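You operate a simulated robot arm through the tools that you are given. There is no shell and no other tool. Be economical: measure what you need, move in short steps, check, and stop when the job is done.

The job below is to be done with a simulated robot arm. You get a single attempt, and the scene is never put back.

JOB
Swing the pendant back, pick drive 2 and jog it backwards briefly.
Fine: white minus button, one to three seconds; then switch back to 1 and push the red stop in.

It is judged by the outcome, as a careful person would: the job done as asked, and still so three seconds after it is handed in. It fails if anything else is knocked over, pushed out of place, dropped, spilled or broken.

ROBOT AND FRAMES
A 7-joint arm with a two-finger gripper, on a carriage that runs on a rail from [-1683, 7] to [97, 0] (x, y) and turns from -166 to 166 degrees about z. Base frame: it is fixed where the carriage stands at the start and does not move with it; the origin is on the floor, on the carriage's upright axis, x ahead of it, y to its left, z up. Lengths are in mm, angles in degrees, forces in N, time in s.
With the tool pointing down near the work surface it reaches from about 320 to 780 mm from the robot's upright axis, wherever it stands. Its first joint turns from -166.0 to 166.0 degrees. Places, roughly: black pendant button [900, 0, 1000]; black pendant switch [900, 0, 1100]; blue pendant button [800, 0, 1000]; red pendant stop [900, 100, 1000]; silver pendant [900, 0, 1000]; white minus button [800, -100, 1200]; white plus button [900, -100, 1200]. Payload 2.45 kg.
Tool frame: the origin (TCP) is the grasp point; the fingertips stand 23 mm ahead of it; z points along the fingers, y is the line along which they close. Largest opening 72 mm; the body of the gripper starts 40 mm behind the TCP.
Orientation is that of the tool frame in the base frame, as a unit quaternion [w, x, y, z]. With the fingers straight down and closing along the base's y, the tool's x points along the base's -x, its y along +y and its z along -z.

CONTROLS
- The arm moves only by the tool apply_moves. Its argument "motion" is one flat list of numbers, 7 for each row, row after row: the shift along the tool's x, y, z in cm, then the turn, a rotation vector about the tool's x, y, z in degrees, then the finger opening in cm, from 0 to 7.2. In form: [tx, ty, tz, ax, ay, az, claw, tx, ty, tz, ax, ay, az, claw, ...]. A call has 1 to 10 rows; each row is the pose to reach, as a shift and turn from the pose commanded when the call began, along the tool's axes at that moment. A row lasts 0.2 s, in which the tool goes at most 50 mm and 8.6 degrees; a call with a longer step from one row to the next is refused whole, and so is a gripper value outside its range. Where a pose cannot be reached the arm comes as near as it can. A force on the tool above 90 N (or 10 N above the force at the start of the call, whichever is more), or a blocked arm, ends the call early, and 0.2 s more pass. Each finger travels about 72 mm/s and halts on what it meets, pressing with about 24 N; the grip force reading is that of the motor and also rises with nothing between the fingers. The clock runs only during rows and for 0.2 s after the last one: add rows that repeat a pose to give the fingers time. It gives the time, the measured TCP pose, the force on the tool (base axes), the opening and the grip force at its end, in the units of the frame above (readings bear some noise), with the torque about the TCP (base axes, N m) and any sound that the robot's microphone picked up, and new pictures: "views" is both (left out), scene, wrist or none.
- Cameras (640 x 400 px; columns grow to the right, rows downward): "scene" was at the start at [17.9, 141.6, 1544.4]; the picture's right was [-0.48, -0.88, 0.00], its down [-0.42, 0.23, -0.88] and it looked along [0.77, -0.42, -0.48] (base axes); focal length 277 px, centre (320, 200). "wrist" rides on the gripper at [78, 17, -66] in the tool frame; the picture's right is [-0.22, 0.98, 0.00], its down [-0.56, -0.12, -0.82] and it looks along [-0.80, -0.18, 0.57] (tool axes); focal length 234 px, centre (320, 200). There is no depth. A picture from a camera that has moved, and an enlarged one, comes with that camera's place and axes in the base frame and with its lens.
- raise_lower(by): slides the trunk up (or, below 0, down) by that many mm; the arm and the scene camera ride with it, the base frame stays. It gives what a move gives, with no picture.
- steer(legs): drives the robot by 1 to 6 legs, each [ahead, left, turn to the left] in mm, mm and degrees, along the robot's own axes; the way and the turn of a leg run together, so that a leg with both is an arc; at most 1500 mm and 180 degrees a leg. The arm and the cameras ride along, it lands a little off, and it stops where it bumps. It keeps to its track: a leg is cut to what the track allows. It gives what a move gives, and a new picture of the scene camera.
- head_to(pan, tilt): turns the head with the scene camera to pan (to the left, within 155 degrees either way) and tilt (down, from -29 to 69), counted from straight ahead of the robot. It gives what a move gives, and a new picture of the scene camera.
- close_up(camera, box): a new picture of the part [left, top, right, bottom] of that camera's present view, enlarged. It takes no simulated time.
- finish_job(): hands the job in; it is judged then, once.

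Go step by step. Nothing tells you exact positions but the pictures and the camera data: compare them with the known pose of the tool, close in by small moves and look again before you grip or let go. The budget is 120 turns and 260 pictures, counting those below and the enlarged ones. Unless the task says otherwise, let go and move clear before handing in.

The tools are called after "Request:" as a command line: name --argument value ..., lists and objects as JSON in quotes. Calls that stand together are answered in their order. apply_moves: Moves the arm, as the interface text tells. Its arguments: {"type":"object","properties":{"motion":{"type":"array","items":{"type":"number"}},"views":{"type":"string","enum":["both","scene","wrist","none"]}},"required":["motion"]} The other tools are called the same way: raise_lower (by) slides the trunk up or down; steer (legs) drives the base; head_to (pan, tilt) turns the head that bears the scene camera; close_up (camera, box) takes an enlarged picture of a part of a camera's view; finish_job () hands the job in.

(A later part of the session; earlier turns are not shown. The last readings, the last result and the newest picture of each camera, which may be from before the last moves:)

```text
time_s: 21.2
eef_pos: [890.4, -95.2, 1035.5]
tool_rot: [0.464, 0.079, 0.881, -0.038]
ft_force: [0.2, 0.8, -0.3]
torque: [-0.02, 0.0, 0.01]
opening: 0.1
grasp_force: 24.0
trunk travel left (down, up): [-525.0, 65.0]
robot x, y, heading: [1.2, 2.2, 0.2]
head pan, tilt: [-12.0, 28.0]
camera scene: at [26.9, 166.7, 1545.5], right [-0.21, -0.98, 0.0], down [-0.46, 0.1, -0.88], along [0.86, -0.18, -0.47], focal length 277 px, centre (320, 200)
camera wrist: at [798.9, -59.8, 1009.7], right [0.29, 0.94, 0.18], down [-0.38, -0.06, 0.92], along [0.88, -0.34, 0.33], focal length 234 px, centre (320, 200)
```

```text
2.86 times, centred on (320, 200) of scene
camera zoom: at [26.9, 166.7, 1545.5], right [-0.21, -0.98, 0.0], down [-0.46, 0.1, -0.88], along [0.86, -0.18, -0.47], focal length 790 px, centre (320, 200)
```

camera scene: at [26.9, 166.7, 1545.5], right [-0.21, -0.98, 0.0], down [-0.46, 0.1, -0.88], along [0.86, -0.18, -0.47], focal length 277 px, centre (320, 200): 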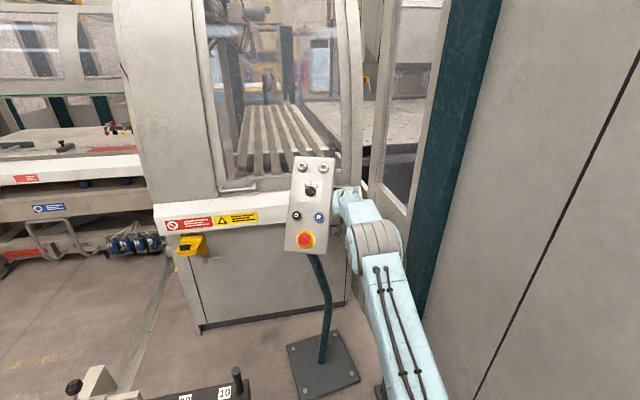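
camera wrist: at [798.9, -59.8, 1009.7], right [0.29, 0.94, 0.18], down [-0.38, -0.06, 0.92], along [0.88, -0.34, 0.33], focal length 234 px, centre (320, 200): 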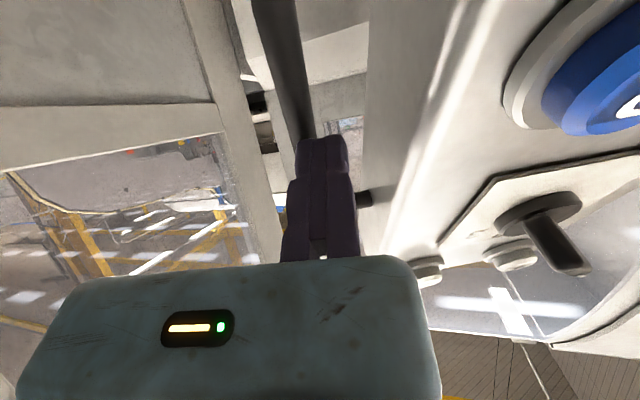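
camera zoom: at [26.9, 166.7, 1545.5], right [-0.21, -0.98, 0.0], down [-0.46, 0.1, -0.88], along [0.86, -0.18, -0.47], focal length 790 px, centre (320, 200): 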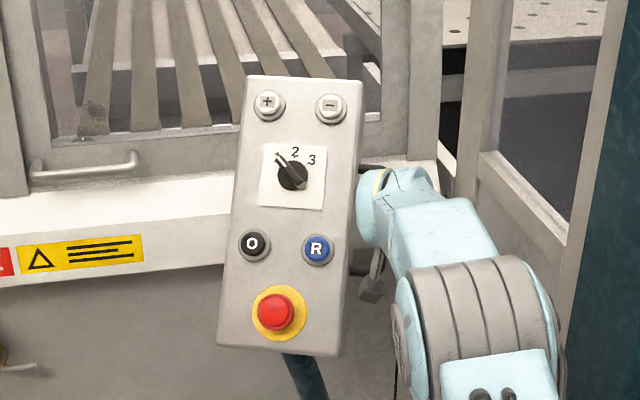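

No contact yet: the bar is still about 30 mm ahead and 16 mm to the right of the tips. I'll shift right and keep pushing forward.

Request:
apply_moves --motion '[0, -1.6, 0, 0, 0, 0, 0, 0, -1.6, 1, 0, 0, 0, 0, 0, -1.6, 2, 0, 0, 0, 0, 0, -1.6, 3, 0, 0, 0, 0, -0.55, -1.4, 3.8, 0, 0, 0, 0, -1.1, -1.2, 4.6, 0, 0, 0, 0, -1.1, -1.2, 4.6, 0, 0, 0, 0]'

Request:
close_up --camera "scene" --box '[240, 130, 400, 270]'

```text
time_s: 22.8
eef_pos: [923.6, -119.5, 1020.4]
tool_rot: [0.465, 0.083, 0.881, -0.04]
ft_force: [-61.9, -22.7, 0.5]
torque: [-0.03, 0.36, 0.94]
opening: 0.0
grasp_force: 24.2
out of reach, approached as far as the arm can: row 6
trunk travel left (down, up): [-525.0, 65.0]
robot x, y, heading: [-5.0, -0.8, 0.0]
head pan, tilt: [-12.0, 28.0]
camera scene: at [19.7, 164.3, 1545.9], right [-0.21, -0.98, 0.0], down [-0.46, 0.1, -0.88], along [0.87, -0.18, -0.47], focal length 277 px, centre (320, 200)
camera wrist: at [832.6, -83.6, 994.4], right [0.3, 0.94, 0.19], down [-0.38, -0.06, 0.92], along [0.88, -0.35, 0.33], focal length 234 px, centre (320, 200)
```

scene: 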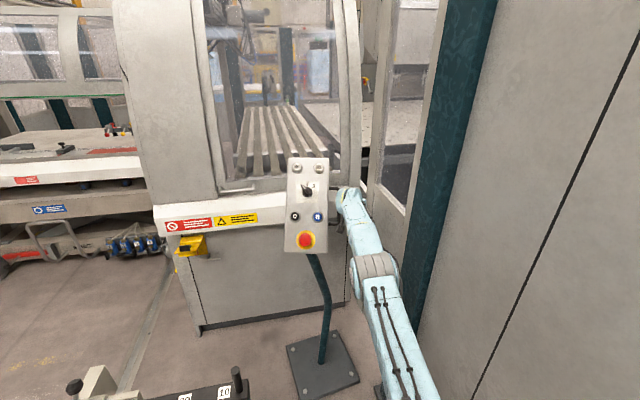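
wrist: 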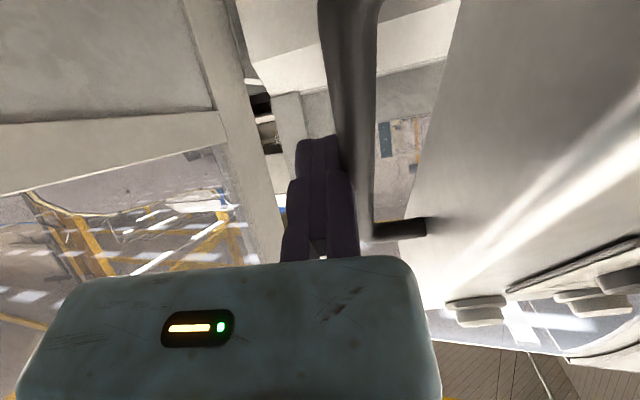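

```text
2.86 times, centred on (320, 200) of scene
camera zoom: at [19.7, 164.3, 1545.9], right [-0.21, -0.98, 0.0], down [-0.46, 0.1, -0.88], along [0.87, -0.18, -0.47], focal length 790 px, centre (320, 200)
```

zoom: 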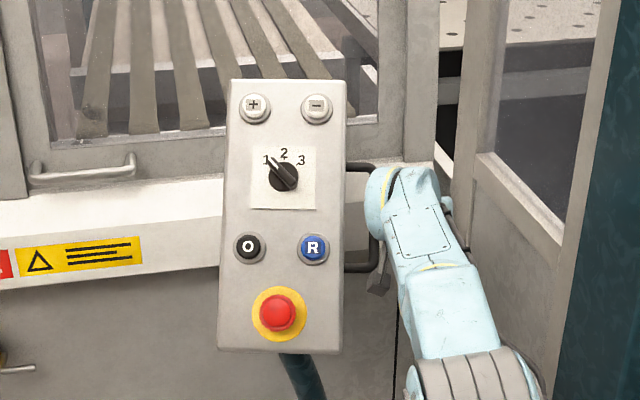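

A firm 62 N built up, so the pendant seems to be against a stop now, facing the robot. I'll back off and measure how it stands.

Request:
apply_moves --motion '[0, -0.5, -2, 0, 0, 0, 0, 0, -0.5, -5, 0, 0, 0, 0, 0, 0, -9, 0, 0, 0, 0, 0, 2.5, -13, 0, 0, 0, 0, -1, 5, -17, 0, 0, 0, 0, -2, 7.5, -20.5, 0, 0, 0, 0]'

Request:
close_up --camera "scene" --box '[240, 130, 400, 270]'

```text
time_s: 24.2
eef_pos: [789.0, -12.9, 1149.5]
tool_rot: [0.465, 0.081, 0.881, -0.039]
ft_force: [-0.7, -0.5, 0.8]
torque: [-0.02, 0.01, -0.01]
opening: 0.0
grasp_force: 24.3
trunk travel left (down, up): [-525.0, 65.0]
robot x, y, heading: [-0.8, 0.2, -0.1]
head pan, tilt: [-12.0, 28.0]
camera scene: at [26.7, 166.6, 1545.4], right [-0.21, -0.98, 0.0], down [-0.46, 0.1, -0.88], along [0.86, -0.18, -0.47], focal length 277 px, centre (320, 200)
camera wrist: at [697.8, 22.0, 1123.6], right [0.29, 0.94, 0.19], down [-0.38, -0.07, 0.92], along [0.88, -0.34, 0.33], focal length 234 px, centre (320, 200)
```

scene: 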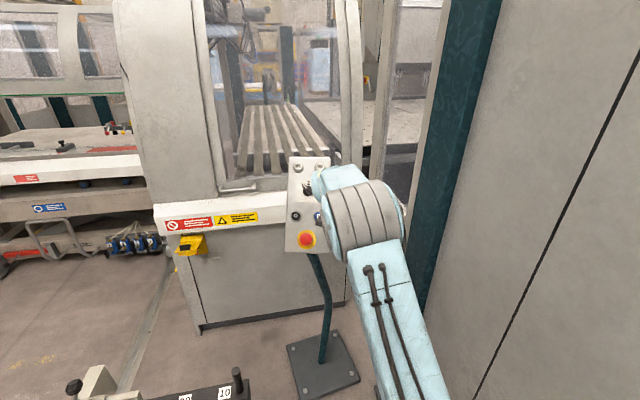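
wrist: 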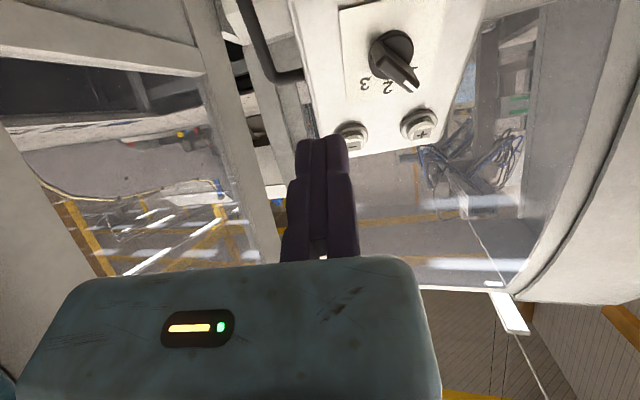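

```text
2.86 times, centred on (320, 200) of scene
camera zoom: at [26.7, 166.6, 1545.4], right [-0.21, -0.98, 0.0], down [-0.46, 0.1, -0.88], along [0.86, -0.18, -0.47], focal length 790 px, centre (320, 200)
```

zoom: 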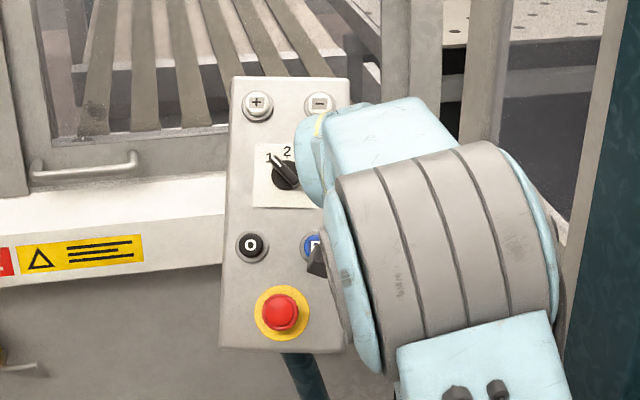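

The pendant stands at about azimuth 162 against its stop; plus is near [1032,45,1156] and minus [1005,-37,1157]. Now the selector; I'll zoom in for its shape.

Request:
close_up --camera "wrist" --box '[320, 0, 480, 160]'

Request:
close_up --camera "scene" --box '[280, 140, 350, 260]'

```text
2.50 times, centred on (400, 80) of wrist
camera zoom: at [697.8, 22.0, 1123.6], right [0.29, 0.94, 0.19], down [-0.38, -0.07, 0.92], along [0.88, -0.34, 0.33], focal length 585 px, centre (120, 500)
```

zoom: 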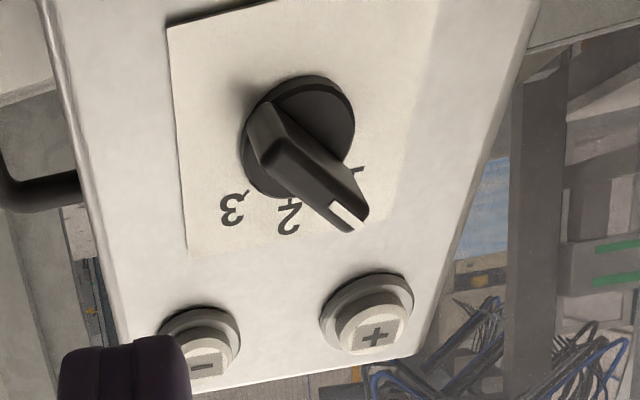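

```text
3.33 times, centred on (315, 200) of scene
camera zoom: at [26.7, 166.6, 1545.4], right [-0.21, -0.98, 0.0], down [-0.46, 0.1, -0.88], along [0.86, -0.18, -0.47], focal length 922 px, centre (337, 200)
```

zoom: 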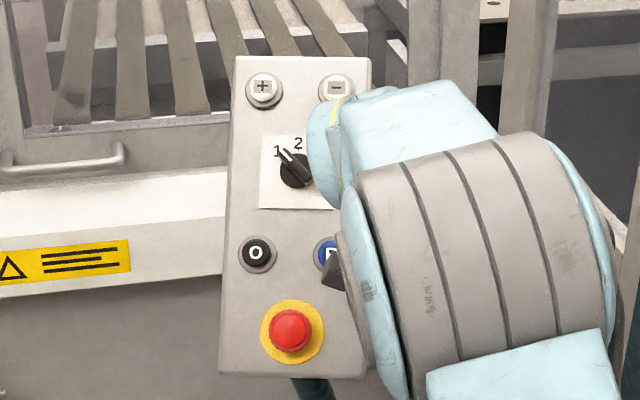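

The knob's ridge is centred at about [926,25,1099], pointing to 1. I'll take a stand-off pose square to the panel with the fingers rolled across the ridge, opened.

Request:
apply_moves --motion '[-0.7, 2.4, 0, 1, 1.2, -7.6, 2, -1.5, 4.8, 0.8, 2, 2.3, -15.2, 4, -2.2, 6.2, 2.5, 3, 3.5, -22.8, 5, -3, 7.2, 4.5, 3.9, 4.6, -30.4, 5, -3.7, 7.2, 6.5, 4.75, 5.75, -37.7, 5, -3.7, 7.2, 6.5, 4.75, 5.75, -37.7, 5]'

Request:
close_up --camera "wrist" --box '[200, 0, 520, 200]'

```text
time_s: 25.6
eef_pos: [877.1, 45.3, 1145.0]
tool_rot: [0.379, -0.19, 0.879, -0.218]
ft_force: [0.9, 1.2, -0.4]
torque: [-0.02, 0.01, 0.01]
opening: 50.2
grasp_force: 0.1
trunk travel left (down, up): [-525.0, 65.0]
robot x, y, heading: [1.2, 0.3, -0.1]
head pan, tilt: [-12.0, 28.0]
camera scene: at [27.1, 166.7, 1545.5], right [-0.21, -0.98, 0.0], down [-0.46, 0.1, -0.88], along [0.86, -0.18, -0.47], focal length 277 px, centre (320, 200)
camera wrist: at [776.1, 37.0, 1131.2], right [-0.02, 0.92, -0.39], down [-0.23, 0.37, 0.9], along [0.97, 0.11, 0.21], focal length 234 px, centre (320, 200)
```

scene: 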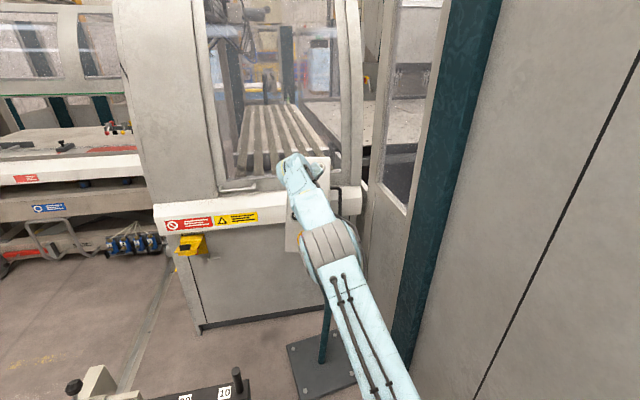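
wrist: 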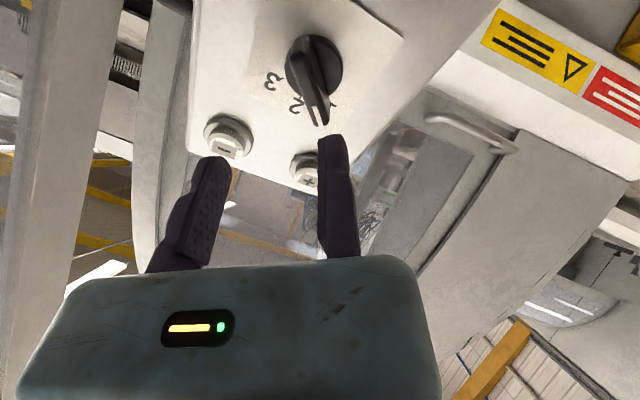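

```text
2.00 times, centred on (360, 100) of wrist
camera zoom: at [776.1, 37.0, 1131.2], right [-0.02, 0.92, -0.39], down [-0.23, 0.37, 0.9], along [0.97, 0.11, 0.21], focal length 468 px, centre (240, 400)
```

zoom: 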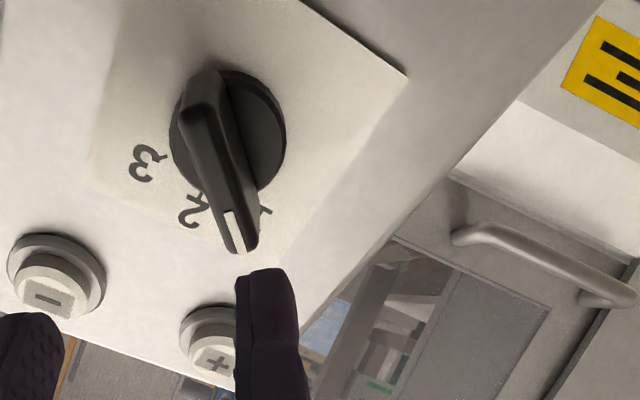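

The fingers line up with the ridge within a few degrees; it sits 5 mm and 7 mm off-axis, 70 mm ahead. I'll move in over it and look before gripping.

Request:
apply_moves --motion '[0.6, -0.5, 1, 0, 0, 0, 5, 0.6, -0.5, 3, 0, 0, 0, 5, 0.6, -0.5, 4.5, 0, 0, 0, 5, 0.6, -0.5, 5.5, 0, 0, 0, 5, 0.6, -0.5, 6.2, 0, 0, 0, 5, 0.6, -0.5, 6.2, 0, 0, 0, 5]' --views "wrist"

Request:
close_up --camera "wrist" --box '[160, 60, 480, 270]'

```text
time_s: 27.0
eef_pos: [901.8, 28.1, 1112.5]
tool_rot: [0.384, -0.189, 0.877, -0.22]
ft_force: [-13.4, 9.2, 22.8]
torque: [0.04, -0.33, 0.18]
opening: 50.0
grasp_force: 0.0
out of reach, approached as far as the arm can: row 3, 4, 5, 6
trunk travel left (down, up): [-525.0, 65.0]
robot x, y, heading: [2.1, 1.6, -0.1]
head pan, tilt: [-12.0, 28.0]
camera wrist: at [800.9, 20.5, 1097.1], right [-0.02, 0.92, -0.39], down [-0.24, 0.37, 0.9], along [0.97, 0.11, 0.22], focal length 234 px, centre (320, 200)
```

wrist: 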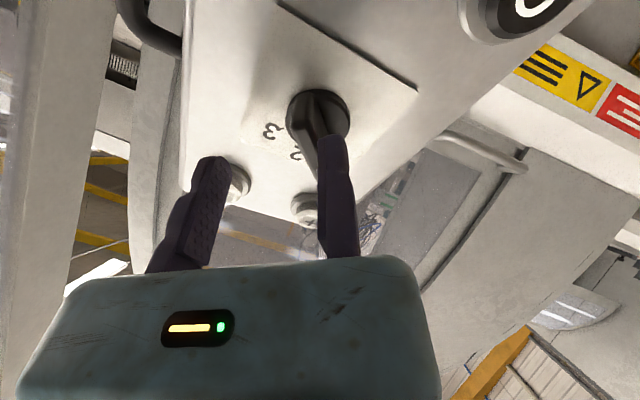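

```text
1.90 times, centred on (320, 165) of wrist
camera zoom: at [800.9, 20.5, 1097.1], right [-0.02, 0.92, -0.39], down [-0.24, 0.37, 0.9], along [0.97, 0.11, 0.22], focal length 446 px, centre (320, 267)
```

zoom: 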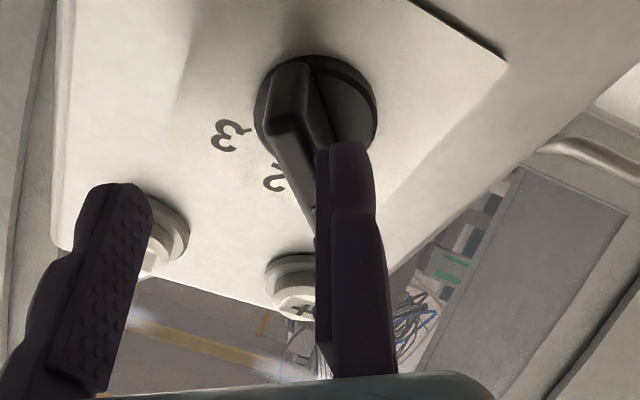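

The arm ran out of reach just short, touching lightly. I'll back off and move the carriage forward about 85 mm.

Request:
apply_moves --motion '[0, 0, -2, 0, 0, 0, 5, 0, 0, -5, 0, 0, 0, 5, 0, 0, -9, 0, 0, 0, 5, 0, 0, -13, 0, 0, 0, 5]' --views "none"

Request:
steer --legs '[[88, 0, 0]]'

Request:
close_up --camera "wrist" --box '[160, 0, 480, 200]'

```text
time_s: 28.0
eef_pos: [808.1, 58.6, 1186.2]
tool_rot: [0.379, -0.188, 0.879, -0.219]
ft_force: [0.1, 0.8, 0.4]
torque: [0.01, 0.0, -0.02]
opening: 50.2
grasp_force: 0.1
trunk travel left (down, up): [-525.0, 65.0]
robot x, y, heading: [-1.7, -0.2, 0.3]
head pan, tilt: [-12.0, 28.0]
```

```text
time_s: 29.1
eef_pos: [896.9, 58.0, 1185.5]
tool_rot: [0.38, -0.188, 0.879, -0.218]
ft_force: [0.7, -0.4, -0.4]
torque: [-0.02, -0.02, 0.02]
opening: 49.8
grasp_force: 0.0
trunk travel left (down, up): [-525.0, 65.0]
robot x, y, heading: [88.9, -0.5, -0.1]
head pan, tilt: [-12.0, 28.0]
camera scene: at [115.0, 166.4, 1545.5], right [-0.21, -0.98, 0.0], down [-0.46, 0.1, -0.88], along [0.86, -0.18, -0.47], focal length 277 px, centre (320, 200)
```

scene: 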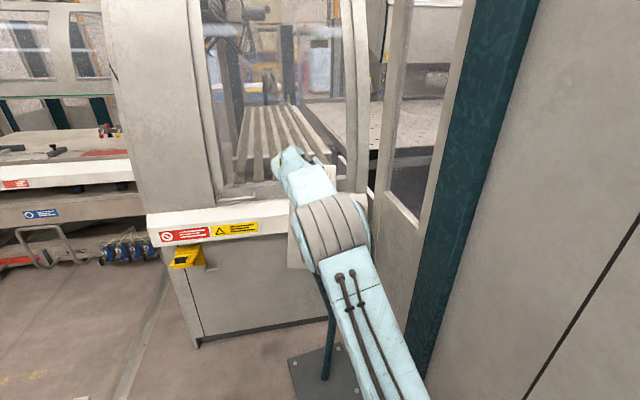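

```text
2.00 times, centred on (320, 100) of wrist
camera zoom: at [796.6, 49.4, 1172.1], right [-0.02, 0.92, -0.39], down [-0.23, 0.37, 0.9], along [0.97, 0.11, 0.21], focal length 468 px, centre (320, 400)
```

zoom: 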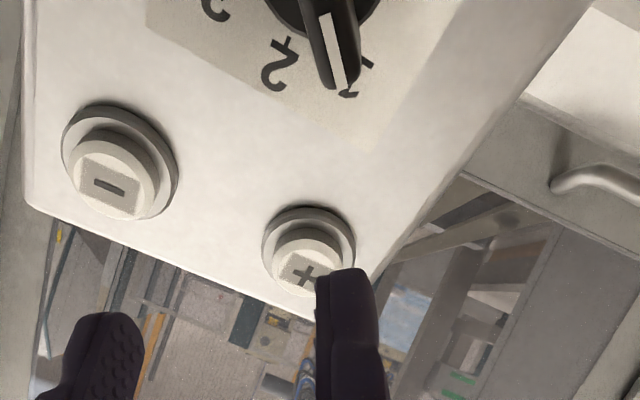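

I'll check that the rest of the panel is untouched and how close the elbow is.

Request:
close_up --camera "scene" --box '[240, 120, 400, 280]'

Request:
apply_moves --motion '[1.4, 0.3, 0, 0, 0, 0, 5, 2.8, 0.6, 0, 0, 0, 0, 5, 4.26, 1, 0, 0, 0, 0, 5, 4.26, 1, 2, 0, 0, 0, 5, 4.26, 1, 2, 0, 0, 0, 5]'

Request:
close_up --camera "wrist" --box '[160, 0, 480, 200]'

```text
2.50 times, centred on (320, 200) of scene
camera zoom: at [115.0, 166.4, 1545.5], right [-0.21, -0.98, 0.0], down [-0.46, 0.1, -0.88], along [0.86, -0.18, -0.47], focal length 691 px, centre (320, 200)
```

zoom: 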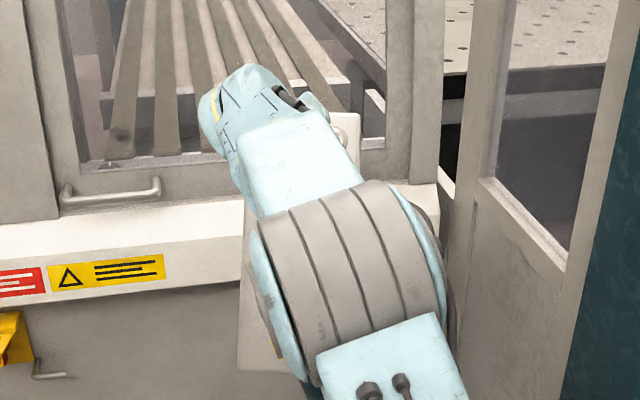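

```text
time_s: 30.4
eef_pos: [885.3, 39.7, 1142.9]
tool_rot: [0.38, -0.188, 0.879, -0.218]
ft_force: [0.8, -0.3, 0.1]
torque: [0.0, 0.0, -0.02]
opening: 50.4
grasp_force: 0.0
trunk travel left (down, up): [-525.0, 65.0]
robot x, y, heading: [88.1, -1.8, 0.1]
head pan, tilt: [-12.0, 28.0]
camera scene: at [115.1, 166.2, 1545.5], right [-0.21, -0.98, 0.0], down [-0.46, 0.1, -0.88], along [0.86, -0.18, -0.47], focal length 277 px, centre (320, 200)
camera wrist: at [784.3, 32.2, 1129.0], right [-0.02, 0.92, -0.39], down [-0.23, 0.37, 0.9], along [0.97, 0.11, 0.21], focal length 234 px, centre (320, 200)
```

scene: 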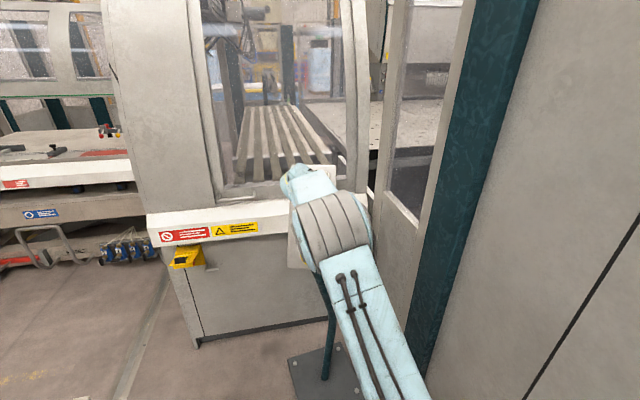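
wrist: 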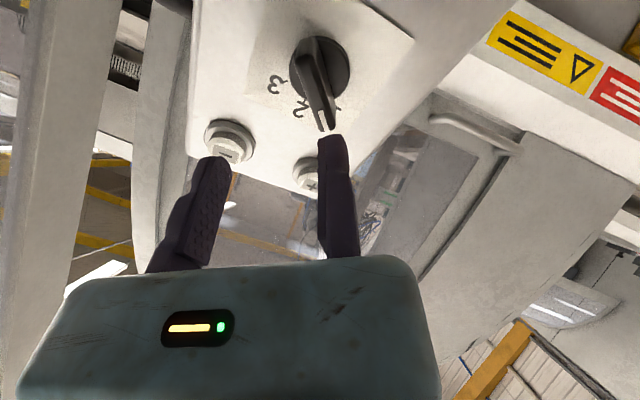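

```text
2.00 times, centred on (320, 100) of wrist
camera zoom: at [784.3, 32.2, 1129.0], right [-0.02, 0.92, -0.39], down [-0.23, 0.37, 0.9], along [0.97, 0.11, 0.21], focal length 468 px, centre (320, 400)
```

zoom: 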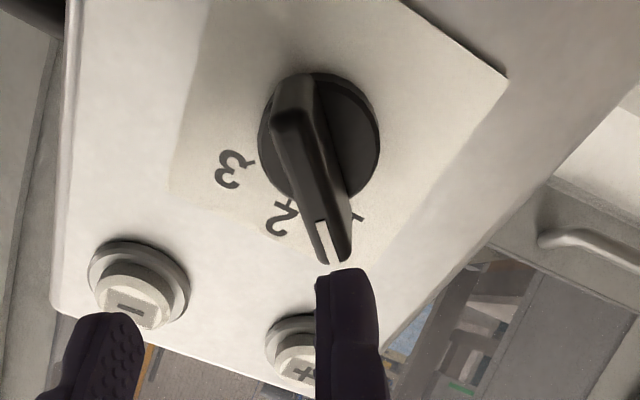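

Aligned with the ridge. I'll advance 4 cm and check the force.

Request:
apply_moves --motion '[0.2, -0.1, 1.5, 0, 0, 0, 5, 0.2, -0.1, 3, 0, 0, 0, 5, 0.2, -0.1, 4, 0, 0, 0, 5, 0.2, -0.1, 4, 0, 0, 0, 5]' --views "wrist"

Request:
close_up --camera "wrist" --box '[160, 40, 480, 240]'

```text
time_s: 31.4
eef_pos: [909.1, 28.2, 1121.2]
tool_rot: [0.381, -0.187, 0.879, -0.219]
ft_force: [-24.7, 2.9, 8.9]
torque: [0.08, 0.15, 0.11]
opening: 50.2
grasp_force: 0.0
trunk travel left (down, up): [-525.0, 65.0]
robot x, y, heading: [89.2, -1.7, 0.1]
head pan, tilt: [-12.0, 28.0]
camera wrist: at [808.4, 20.8, 1107.5], right [-0.02, 0.92, -0.39], down [-0.24, 0.37, 0.9], along [0.97, 0.11, 0.21], focal length 234 px, centre (320, 200)
```

wrist: 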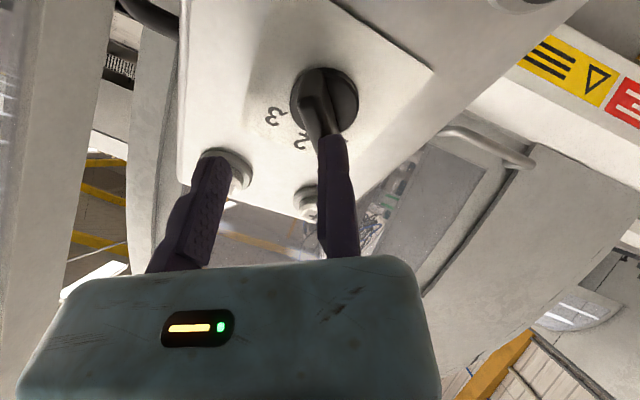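

```text
2.00 times, centred on (320, 140) of wrist
camera zoom: at [808.4, 20.8, 1107.5], right [-0.02, 0.92, -0.39], down [-0.24, 0.37, 0.9], along [0.97, 0.11, 0.21], focal length 468 px, centre (320, 320)
```

zoom: 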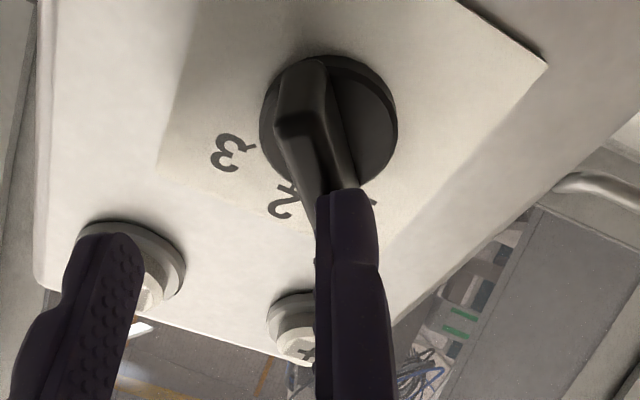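

The right-hand finger is evidently fixed in place (its image never moves) and only the left one travels, so the right fingertip was touching the ridge. I'll back off, shift 10 mm so the fixed finger passes beside the ridge, and go in again.

Request:
apply_moves --motion '[0, 0, -1.5, 0, 0, 0, 4, 0, 0.7, -2.5, 0, 0, 0, 4, 0, 1.2, -2.5, 0, 0, 0, 4, 0, 1.2, -1, 0, 0, 0, 4, 0, 1.2, 0.5, 0, 0, 0, 4, 0, 1.2, 0.5, 0, 0, 0, 4]' --views "wrist"

Request:
close_up --camera "wrist" --box '[160, 40, 480, 240]'

```text
time_s: 32.8
eef_pos: [913.6, 36.1, 1108.7]
tool_rot: [0.378, -0.189, 0.879, -0.218]
ft_force: [0.0, -0.5, 0.1]
torque: [0.0, -0.01, 0.0]
opening: 40.2
grasp_force: 0.0
trunk travel left (down, up): [-525.0, 65.0]
robot x, y, heading: [89.4, -3.2, 0.1]
head pan, tilt: [-12.0, 28.0]
camera wrist: at [812.7, 29.1, 1095.1], right [-0.02, 0.92, -0.39], down [-0.23, 0.37, 0.9], along [0.97, 0.11, 0.21], focal length 234 px, centre (320, 200)
```

wrist: 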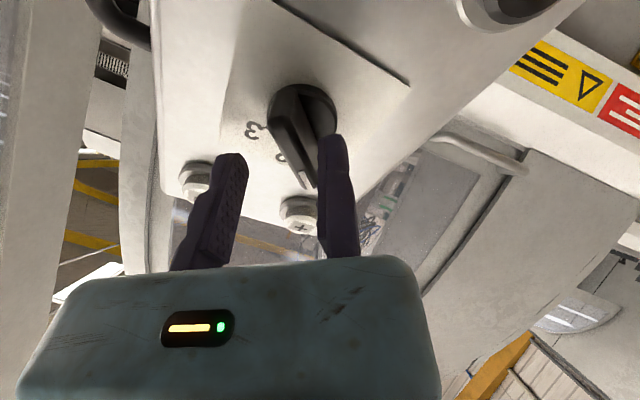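

```text
2.00 times, centred on (320, 140) of wrist
camera zoom: at [812.7, 29.1, 1095.1], right [-0.02, 0.92, -0.39], down [-0.23, 0.37, 0.9], along [0.97, 0.11, 0.21], focal length 468 px, centre (320, 320)
```

zoom: 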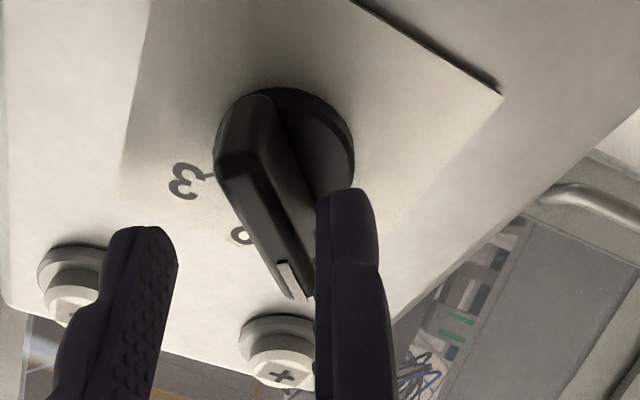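

The ridge now lies just left of the fixed finger with no contact. I'll go 18 mm deeper and close.

Request:
apply_moves --motion '[-0.2, 0, 0.9, 0, 0, 0, 4, -0.3, 0, 1.8, 0, 0, 0, 4, -0.3, 0, 1.8, 0, 0, 0, 3, -0.3, 0, 1.8, 0, 0, 0, 2.4, -0.3, 0, 1.8, 0, 0, 0, 2.4]' --views "wrist"

Request:
close_up --camera "wrist" --box '[160, 40, 480, 240]'

```text
time_s: 34.0
eef_pos: [928.4, 33.7, 1100.2]
tool_rot: [0.38, -0.189, 0.879, -0.218]
ft_force: [0.2, 0.5, 0.1]
torque: [0.03, -0.01, 0.03]
opening: 23.9
grasp_force: 0.0
trunk travel left (down, up): [-525.0, 65.0]
robot x, y, heading: [88.9, -3.7, 0.2]
head pan, tilt: [-12.0, 28.0]
camera wrist: at [827.4, 25.8, 1085.6], right [-0.02, 0.92, -0.39], down [-0.23, 0.37, 0.9], along [0.97, 0.11, 0.21], focal length 234 px, centre (320, 200)
```

wrist: 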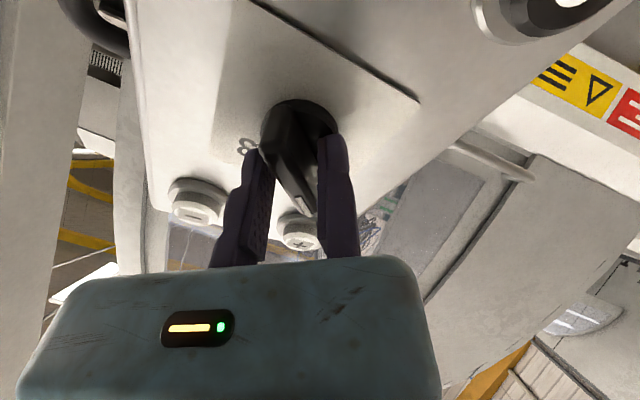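

```text
2.00 times, centred on (320, 140) of wrist
camera zoom: at [827.4, 25.8, 1085.6], right [-0.02, 0.92, -0.39], down [-0.23, 0.37, 0.9], along [0.97, 0.11, 0.21], focal length 468 px, centre (320, 320)
```

zoom: 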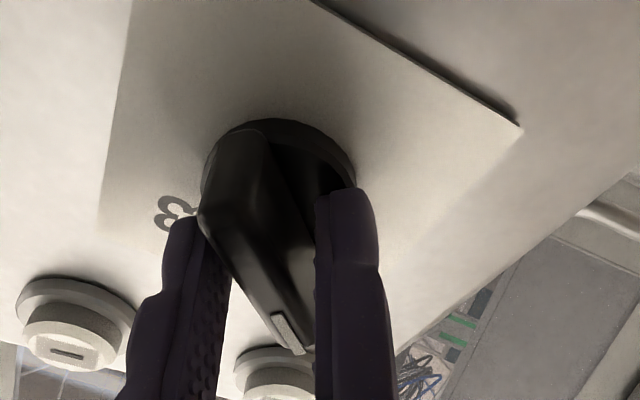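

The ridge is between the pads. I'll close on it.

Request:
apply_moves --motion '[0, -0.2, 0, 0, 0, 0, 1.8, 0, -0.4, 0, 0, 0, 0, 1, 0, -0.4, 0, 0, 0, 0, 0.6, 0, -0.4, 0, 0, 0, 0, 0.6]' --views "wrist"

Request:
close_up --camera "wrist" --box '[160, 40, 480, 240]'

```text
time_s: 35.0
eef_pos: [928.4, 28.6, 1101.8]
tool_rot: [0.379, -0.187, 0.879, -0.219]
ft_force: [-0.2, -2.1, 3.9]
torque: [0.42, 1.13, 0.23]
opening: 12.6
grasp_force: 39.3
trunk travel left (down, up): [-525.0, 65.0]
robot x, y, heading: [89.3, -0.9, 0.1]
head pan, tilt: [-12.0, 28.0]
camera wrist: at [828.5, 21.9, 1088.0], right [-0.02, 0.92, -0.39], down [-0.23, 0.37, 0.9], along [0.97, 0.11, 0.21], focal length 234 px, centre (320, 200)
```

wrist: 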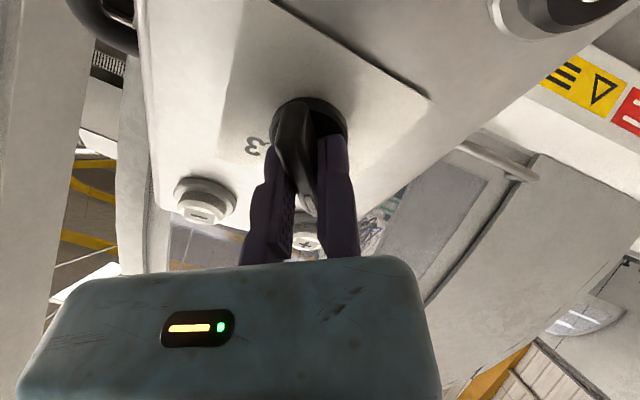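

```text
2.00 times, centred on (320, 140) of wrist
camera zoom: at [828.5, 21.9, 1088.0], right [-0.02, 0.92, -0.39], down [-0.23, 0.37, 0.9], along [0.97, 0.11, 0.21], focal length 468 px, centre (320, 320)
```

zoom: 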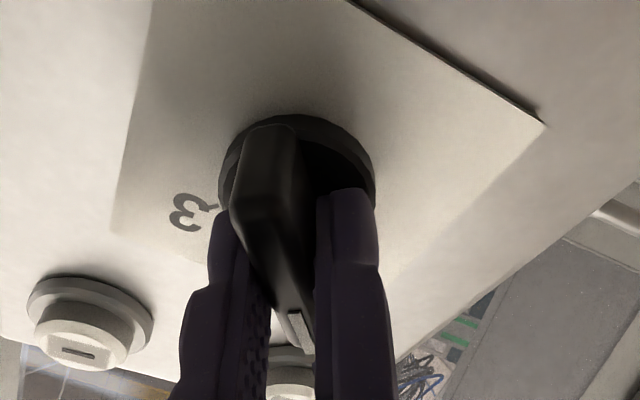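

The knob is gripped (12.6 mm thick). Now I turn it clockwise 45 degrees about its pivot, from 1 to 2.

Request:
apply_moves --motion '[-0.08, 0, 0, 0, 0, 7.5, 0.6, -0.155, -0.02, 0, 0, 0, 15, 0.6, -0.23, -0.05, 0, 0, 0, 22.5, 0.6, -0.3, -0.08, 0, 0, 0, 30, 0.6, -0.37, -0.13, 0, 0, 0, 37.5, 0.6, -0.42, -0.18, 0, 0, 0, 45, 0.6, -0.42, -0.18, 0, 0, 0, 45, 0.6]' --views "wrist"

Request:
close_up --camera "wrist" --box '[160, 40, 480, 240]'

```text
time_s: 36.5
eef_pos: [931.4, 29.8, 1106.4]
tool_rot: [0.434, 0.164, 0.884, -0.056]
ft_force: [-3.2, -8.8, 1.7]
torque: [0.58, 0.27, 0.68]
opening: 12.9
grasp_force: 40.0
trunk travel left (down, up): [-525.0, 65.0]
robot x, y, heading: [85.4, -1.6, -0.0]
head pan, tilt: [-12.0, 28.0]
camera wrist: at [845.9, 80.8, 1086.1], right [0.46, 0.86, 0.21], down [-0.34, -0.05, 0.94], along [0.82, -0.5, 0.27], focal length 234 px, centre (320, 200)
```

wrist: 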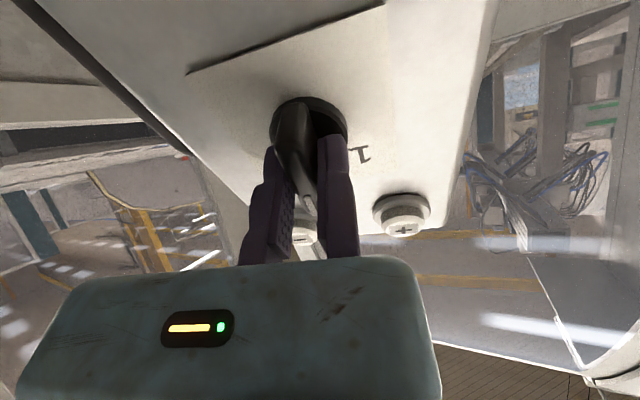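

```text
2.00 times, centred on (320, 140) of wrist
camera zoom: at [845.9, 80.8, 1086.1], right [0.46, 0.86, 0.21], down [-0.34, -0.05, 0.94], along [0.82, -0.5, 0.27], focal length 468 px, centre (320, 320)
```

zoom: 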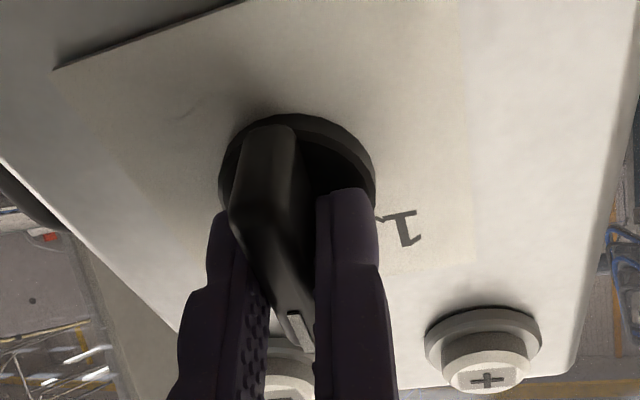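

The knob followed. I'll release, back off straight and check what it points to.

Request:
apply_moves --motion '[0, 0, 0, 0, 0, 0, 2, 0, 0.3, 0, 0, 0, 0, 3, 0, 0.3, 0, 0, 0, 0, 4, 0, 0.3, -2, 0, 0, 0, 4, 0, 0.3, -4.5, 0, 0, 0, 4, 0, 0.3, -7, 0, 0, 0, 4]' --views "wrist"

Request:
close_up --camera "wrist" --box '[200, 0, 480, 175]'

Request:
close_up --camera "scene" --box '[250, 130, 390, 280]'

```text
time_s: 38.0
eef_pos: [881.1, 52.3, 1146.9]
tool_rot: [0.434, 0.164, 0.884, -0.058]
ft_force: [-0.1, 0.3, -0.2]
torque: [0.03, 0.0, 0.0]
opening: 40.1
grasp_force: 0.0
trunk travel left (down, up): [-525.0, 65.0]
robot x, y, heading: [88.3, 2.2, 0.2]
head pan, tilt: [-12.0, 28.0]
camera wrist: at [794.5, 102.2, 1128.0], right [0.45, 0.87, 0.21], down [-0.34, -0.05, 0.94], along [0.83, -0.5, 0.27], focal length 234 px, centre (320, 200)
```

wrist: 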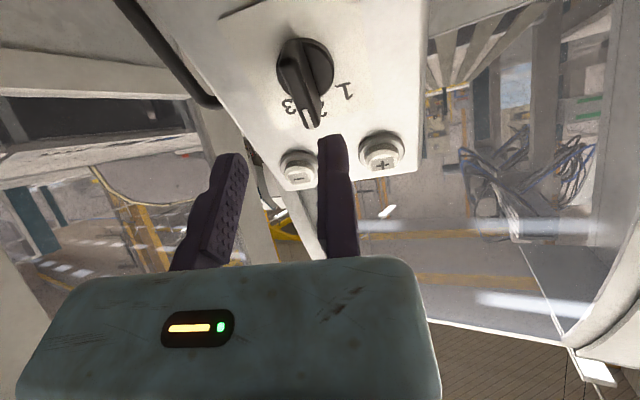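

```text
2.29 times, centred on (340, 88) of wrist
camera zoom: at [794.5, 102.2, 1128.0], right [0.45, 0.87, 0.21], down [-0.34, -0.05, 0.94], along [0.83, -0.5, 0.27], focal length 535 px, centre (274, 457)
```

zoom: 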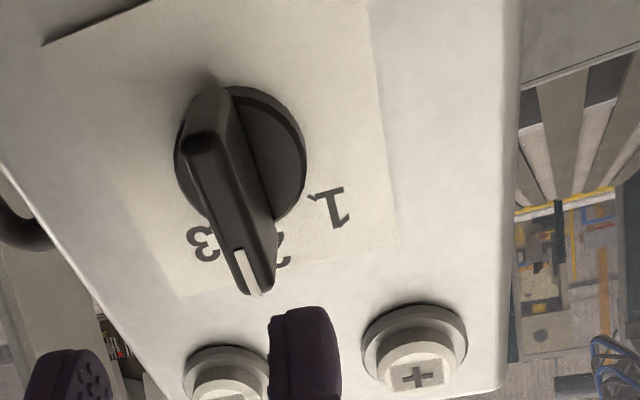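

```text
2.67 times, centred on (320, 205) of scene
camera zoom: at [114.6, 166.2, 1545.5], right [-0.21, -0.98, 0.0], down [-0.46, 0.1, -0.88], along [0.86, -0.18, -0.47], focal length 738 px, centre (320, 187)
```

zoom: 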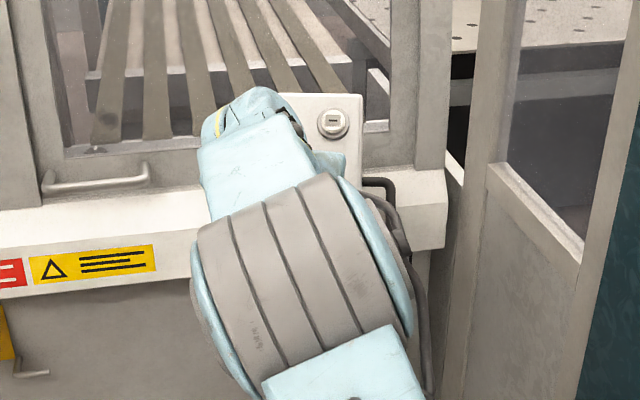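

The knob now points to 2 in the wrist view. I'll close the fingers and go to a stand-off in front of the minus button (near [1007,-40,1155]), which should also uncover the panel.

Request:
apply_moves --motion '[-2.5, -1.1, 0, 0, 0, 0, 3, -5, -2.2, 0.8, 0, 0, 0, 1.5, -7.5, -3.3, 1.8, 0, 0, 0, 0, -10, -4.35, 2.7, 0, 0, 0, 0, -10, -4.35, 2.7, 0, 0, 0, 0]'

Request:
close_up --camera "wrist" --box '[200, 0, 480, 175]'

Request:
close_up --camera "scene" --box '[250, 130, 390, 280]'

```text
time_s: 39.1
eef_pos: [945.4, -21.9, 1208.3]
tool_rot: [0.435, 0.162, 0.884, -0.057]
ft_force: [-0.3, -0.9, 0.3]
torque: [0.01, -0.01, 0.0]
opening: 0.0
grasp_force: 23.7
trunk travel left (down, up): [-525.0, 65.0]
robot x, y, heading: [85.7, -2.9, 0.0]
head pan, tilt: [-12.0, 28.0]
camera scene: at [114.9, 166.0, 1545.5], right [-0.21, -0.98, 0.0], down [-0.46, 0.1, -0.88], along [0.86, -0.18, -0.47], focal length 277 px, centre (320, 200)
camera wrist: at [857.7, 31.1, 1188.7], right [0.45, 0.87, 0.21], down [-0.34, -0.05, 0.94], along [0.83, -0.5, 0.27], focal length 234 px, centre (320, 200)
```

scene: 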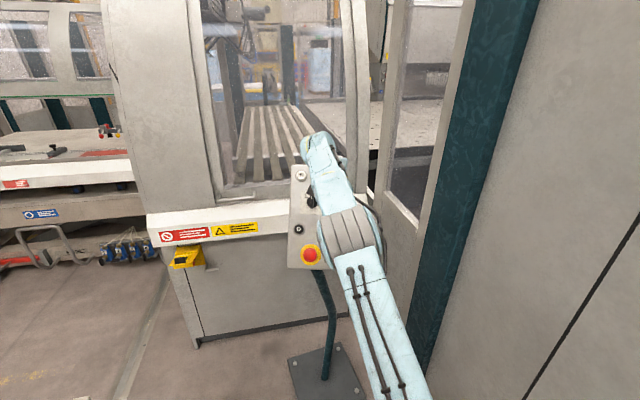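
wrist: 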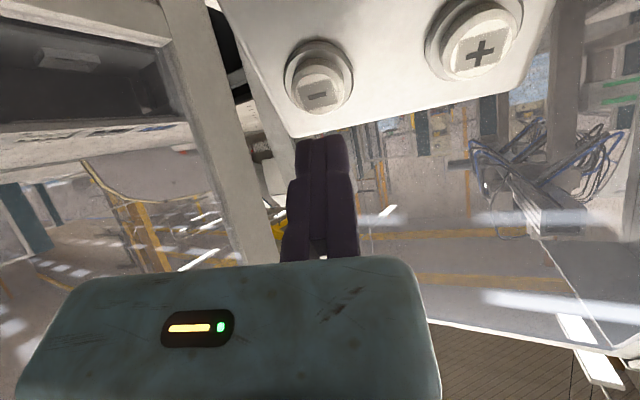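

```text
2.29 times, centred on (340, 88) of wrist
camera zoom: at [857.7, 31.1, 1188.7], right [0.45, 0.87, 0.21], down [-0.34, -0.05, 0.94], along [0.83, -0.5, 0.27], focal length 535 px, centre (274, 457)
```

zoom: 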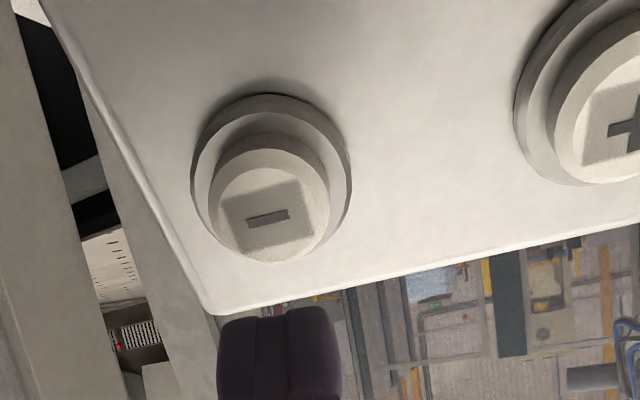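

```text
2.67 times, centred on (320, 205) of scene
camera zoom: at [114.9, 166.0, 1545.5], right [-0.21, -0.98, 0.0], down [-0.46, 0.1, -0.88], along [0.86, -0.18, -0.47], focal length 738 px, centre (320, 187)
```

zoom: 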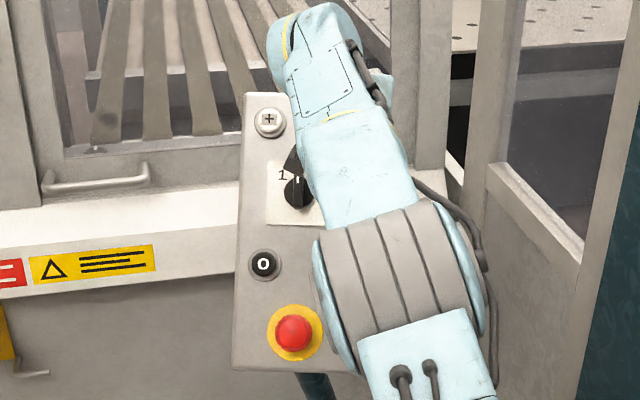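

The selector clearly points up to 2. I'll close in on the minus button and re-check alignment.

Request:
apply_moves --motion '[-0.3, 0, 1, 0, 0, 0, 0, -0.3, 0, 2, 0, 0, 0, 0, -0.3, 0, 3, 0, 0, 0, 0, -0.3, 0, 3, 0, 0, 0, 0]' --views "wrist"

Request:
close_up --camera "wrist" --box '[200, 20, 440, 170]'

```text
time_s: 40.1
eef_pos: [968.4, -28.9, 1191.7]
tool_rot: [0.434, 0.163, 0.884, -0.057]
ft_force: [0.9, 0.2, -0.4]
torque: [-0.01, 0.01, 0.01]
opening: 0.1
grasp_force: 24.2
trunk travel left (down, up): [-525.0, 65.0]
robot x, y, heading: [87.2, -1.6, 0.2]
head pan, tilt: [-12.0, 28.0]
camera wrist: at [881.9, 22.9, 1171.9], right [0.45, 0.87, 0.21], down [-0.34, -0.05, 0.94], along [0.83, -0.5, 0.27], focal length 234 px, centre (320, 200)
```

wrist: 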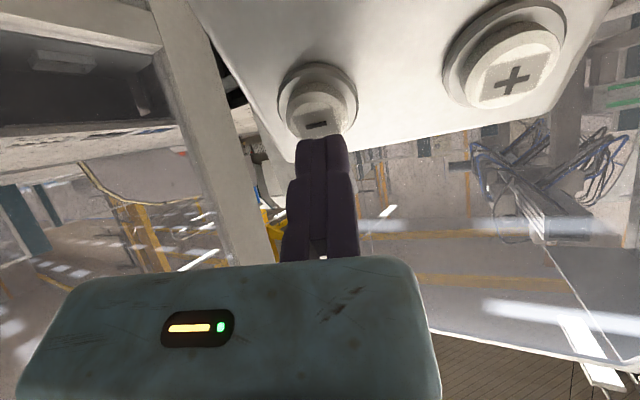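

```text
2.67 times, centred on (320, 95) of wrist
camera zoom: at [881.9, 22.9, 1171.9], right [0.45, 0.87, 0.21], down [-0.34, -0.05, 0.94], along [0.83, -0.5, 0.27], focal length 624 px, centre (320, 480)
```

zoom: 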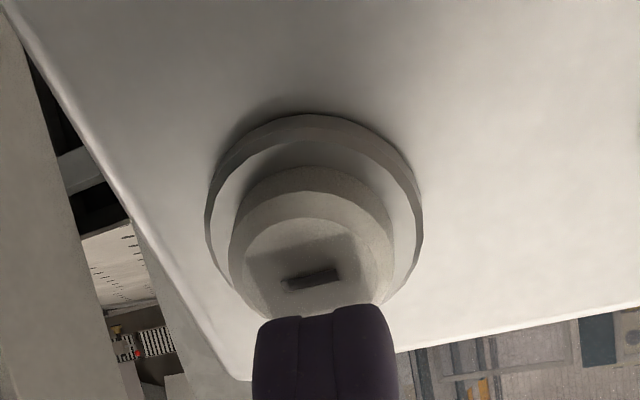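

The tips are about 22–25 mm short of the minus cap and well centred. I'll press now and read the force; the clock stops between calls, so I can time the release.

Request:
apply_moves --motion '[0, -0.2, 1, 0, 0, 0, 0, 0, -0.2, 1.8, 0, 0, 0, 0, 0, -0.2, 2.3, 0, 0, 0, 0, 0, -0.2, 2.7, 0, 0, 0, 0]' --views "wrist"

Request:
close_up --camera "wrist" --box '[200, 20, 440, 170]'

```text
time_s: 41.1
eef_pos: [976.0, -30.9, 1175.7]
tool_rot: [0.434, 0.163, 0.884, -0.057]
ft_force: [-4.2, 1.6, 5.5]
torque: [0.04, 0.0, 0.06]
opening: 5.8
grasp_force: 28.1
out of reach, approached as far as the arm can: row 1, 2, 3, 4
trunk travel left (down, up): [-525.0, 65.0]
robot x, y, heading: [88.0, -1.6, 0.2]
head pan, tilt: [-12.0, 28.0]
heard: click
camera wrist: at [888.4, 20.4, 1155.2], right [0.45, 0.87, 0.21], down [-0.34, -0.05, 0.94], along [0.83, -0.5, 0.27], focal length 234 px, centre (320, 200)
```

wrist: 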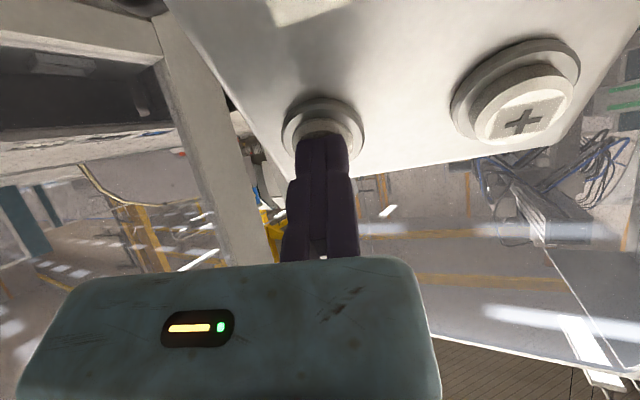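

```text
2.67 times, centred on (320, 95) of wrist
camera zoom: at [888.4, 20.4, 1155.2], right [0.45, 0.87, 0.21], down [-0.34, -0.05, 0.94], along [0.83, -0.5, 0.27], focal length 624 px, centre (320, 480)
```

zoom: 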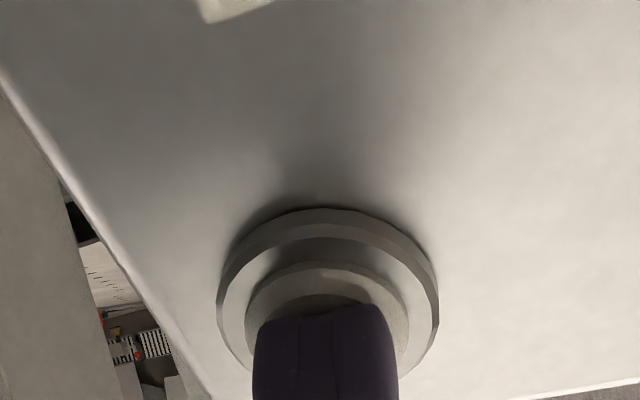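

A click: the minus button went in, with about 7 N on it. I'll hold about 1.2 s more and then release in the same call.

Request:
apply_moves --motion '[0, 0, 0, 0, 0, 0, 0, 0, 0, 0, 0, 0, 0, 0, 0, 0, 0, 0, 0, 0, 0, 0, 0, 0, 0, 0, 0, 0, 0, 0, 0, 0, 0, 0, 0, 0, 0, 0, 0, 0, 0, 0, 0, 0, -2.5, 0, 0, 0, 0, 0, 0, -5, 0, 0, 0, 0, 0, 0, -7, 0, 0, 0, 0]'

Request:
close_up --camera "wrist" --box '[200, 0, 520, 200]'

```text
time_s: 43.1
eef_pos: [922.4, -16.1, 1217.2]
tool_rot: [0.434, 0.163, 0.884, -0.057]
ft_force: [0.4, 0.9, -0.1]
torque: [0.0, 0.0, -0.01]
opening: 0.0
grasp_force: 28.6
trunk travel left (down, up): [-525.0, 65.0]
robot x, y, heading: [91.5, 1.2, 0.1]
head pan, tilt: [-12.0, 28.0]
camera scene: at [114.7, 166.3, 1545.4], right [-0.21, -0.98, 0.0], down [-0.46, 0.1, -0.88], along [0.86, -0.18, -0.47], focal length 277 px, centre (320, 200)
camera wrist: at [836.1, 35.8, 1196.8], right [0.45, 0.87, 0.21], down [-0.34, -0.05, 0.94], along [0.83, -0.5, 0.27], focal length 234 px, centre (320, 200)
```

scene: 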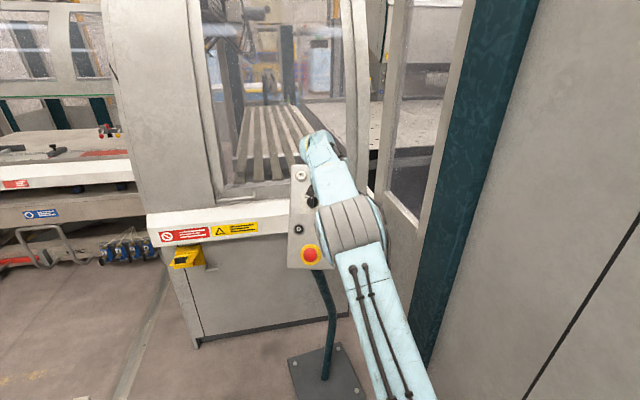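
wrist: 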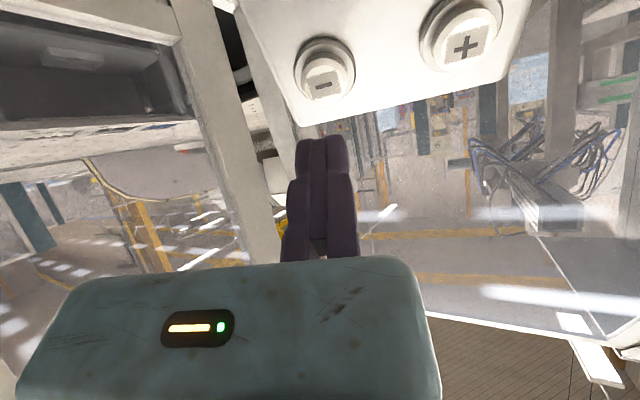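

```text
2.00 times, centred on (360, 100) of wrist
camera zoom: at [836.1, 35.8, 1196.8], right [0.45, 0.87, 0.21], down [-0.34, -0.05, 0.94], along [0.83, -0.5, 0.27], focal length 468 px, centre (240, 400)
```

zoom: 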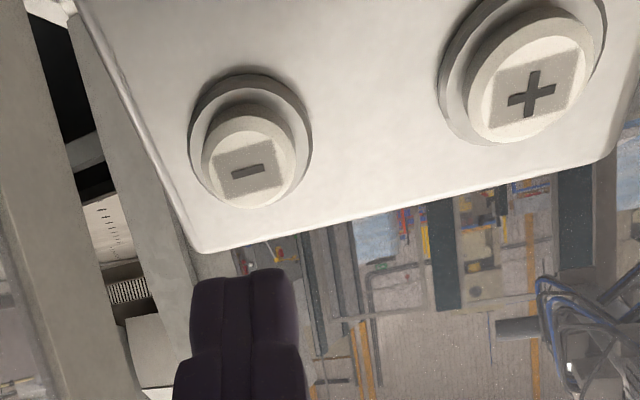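

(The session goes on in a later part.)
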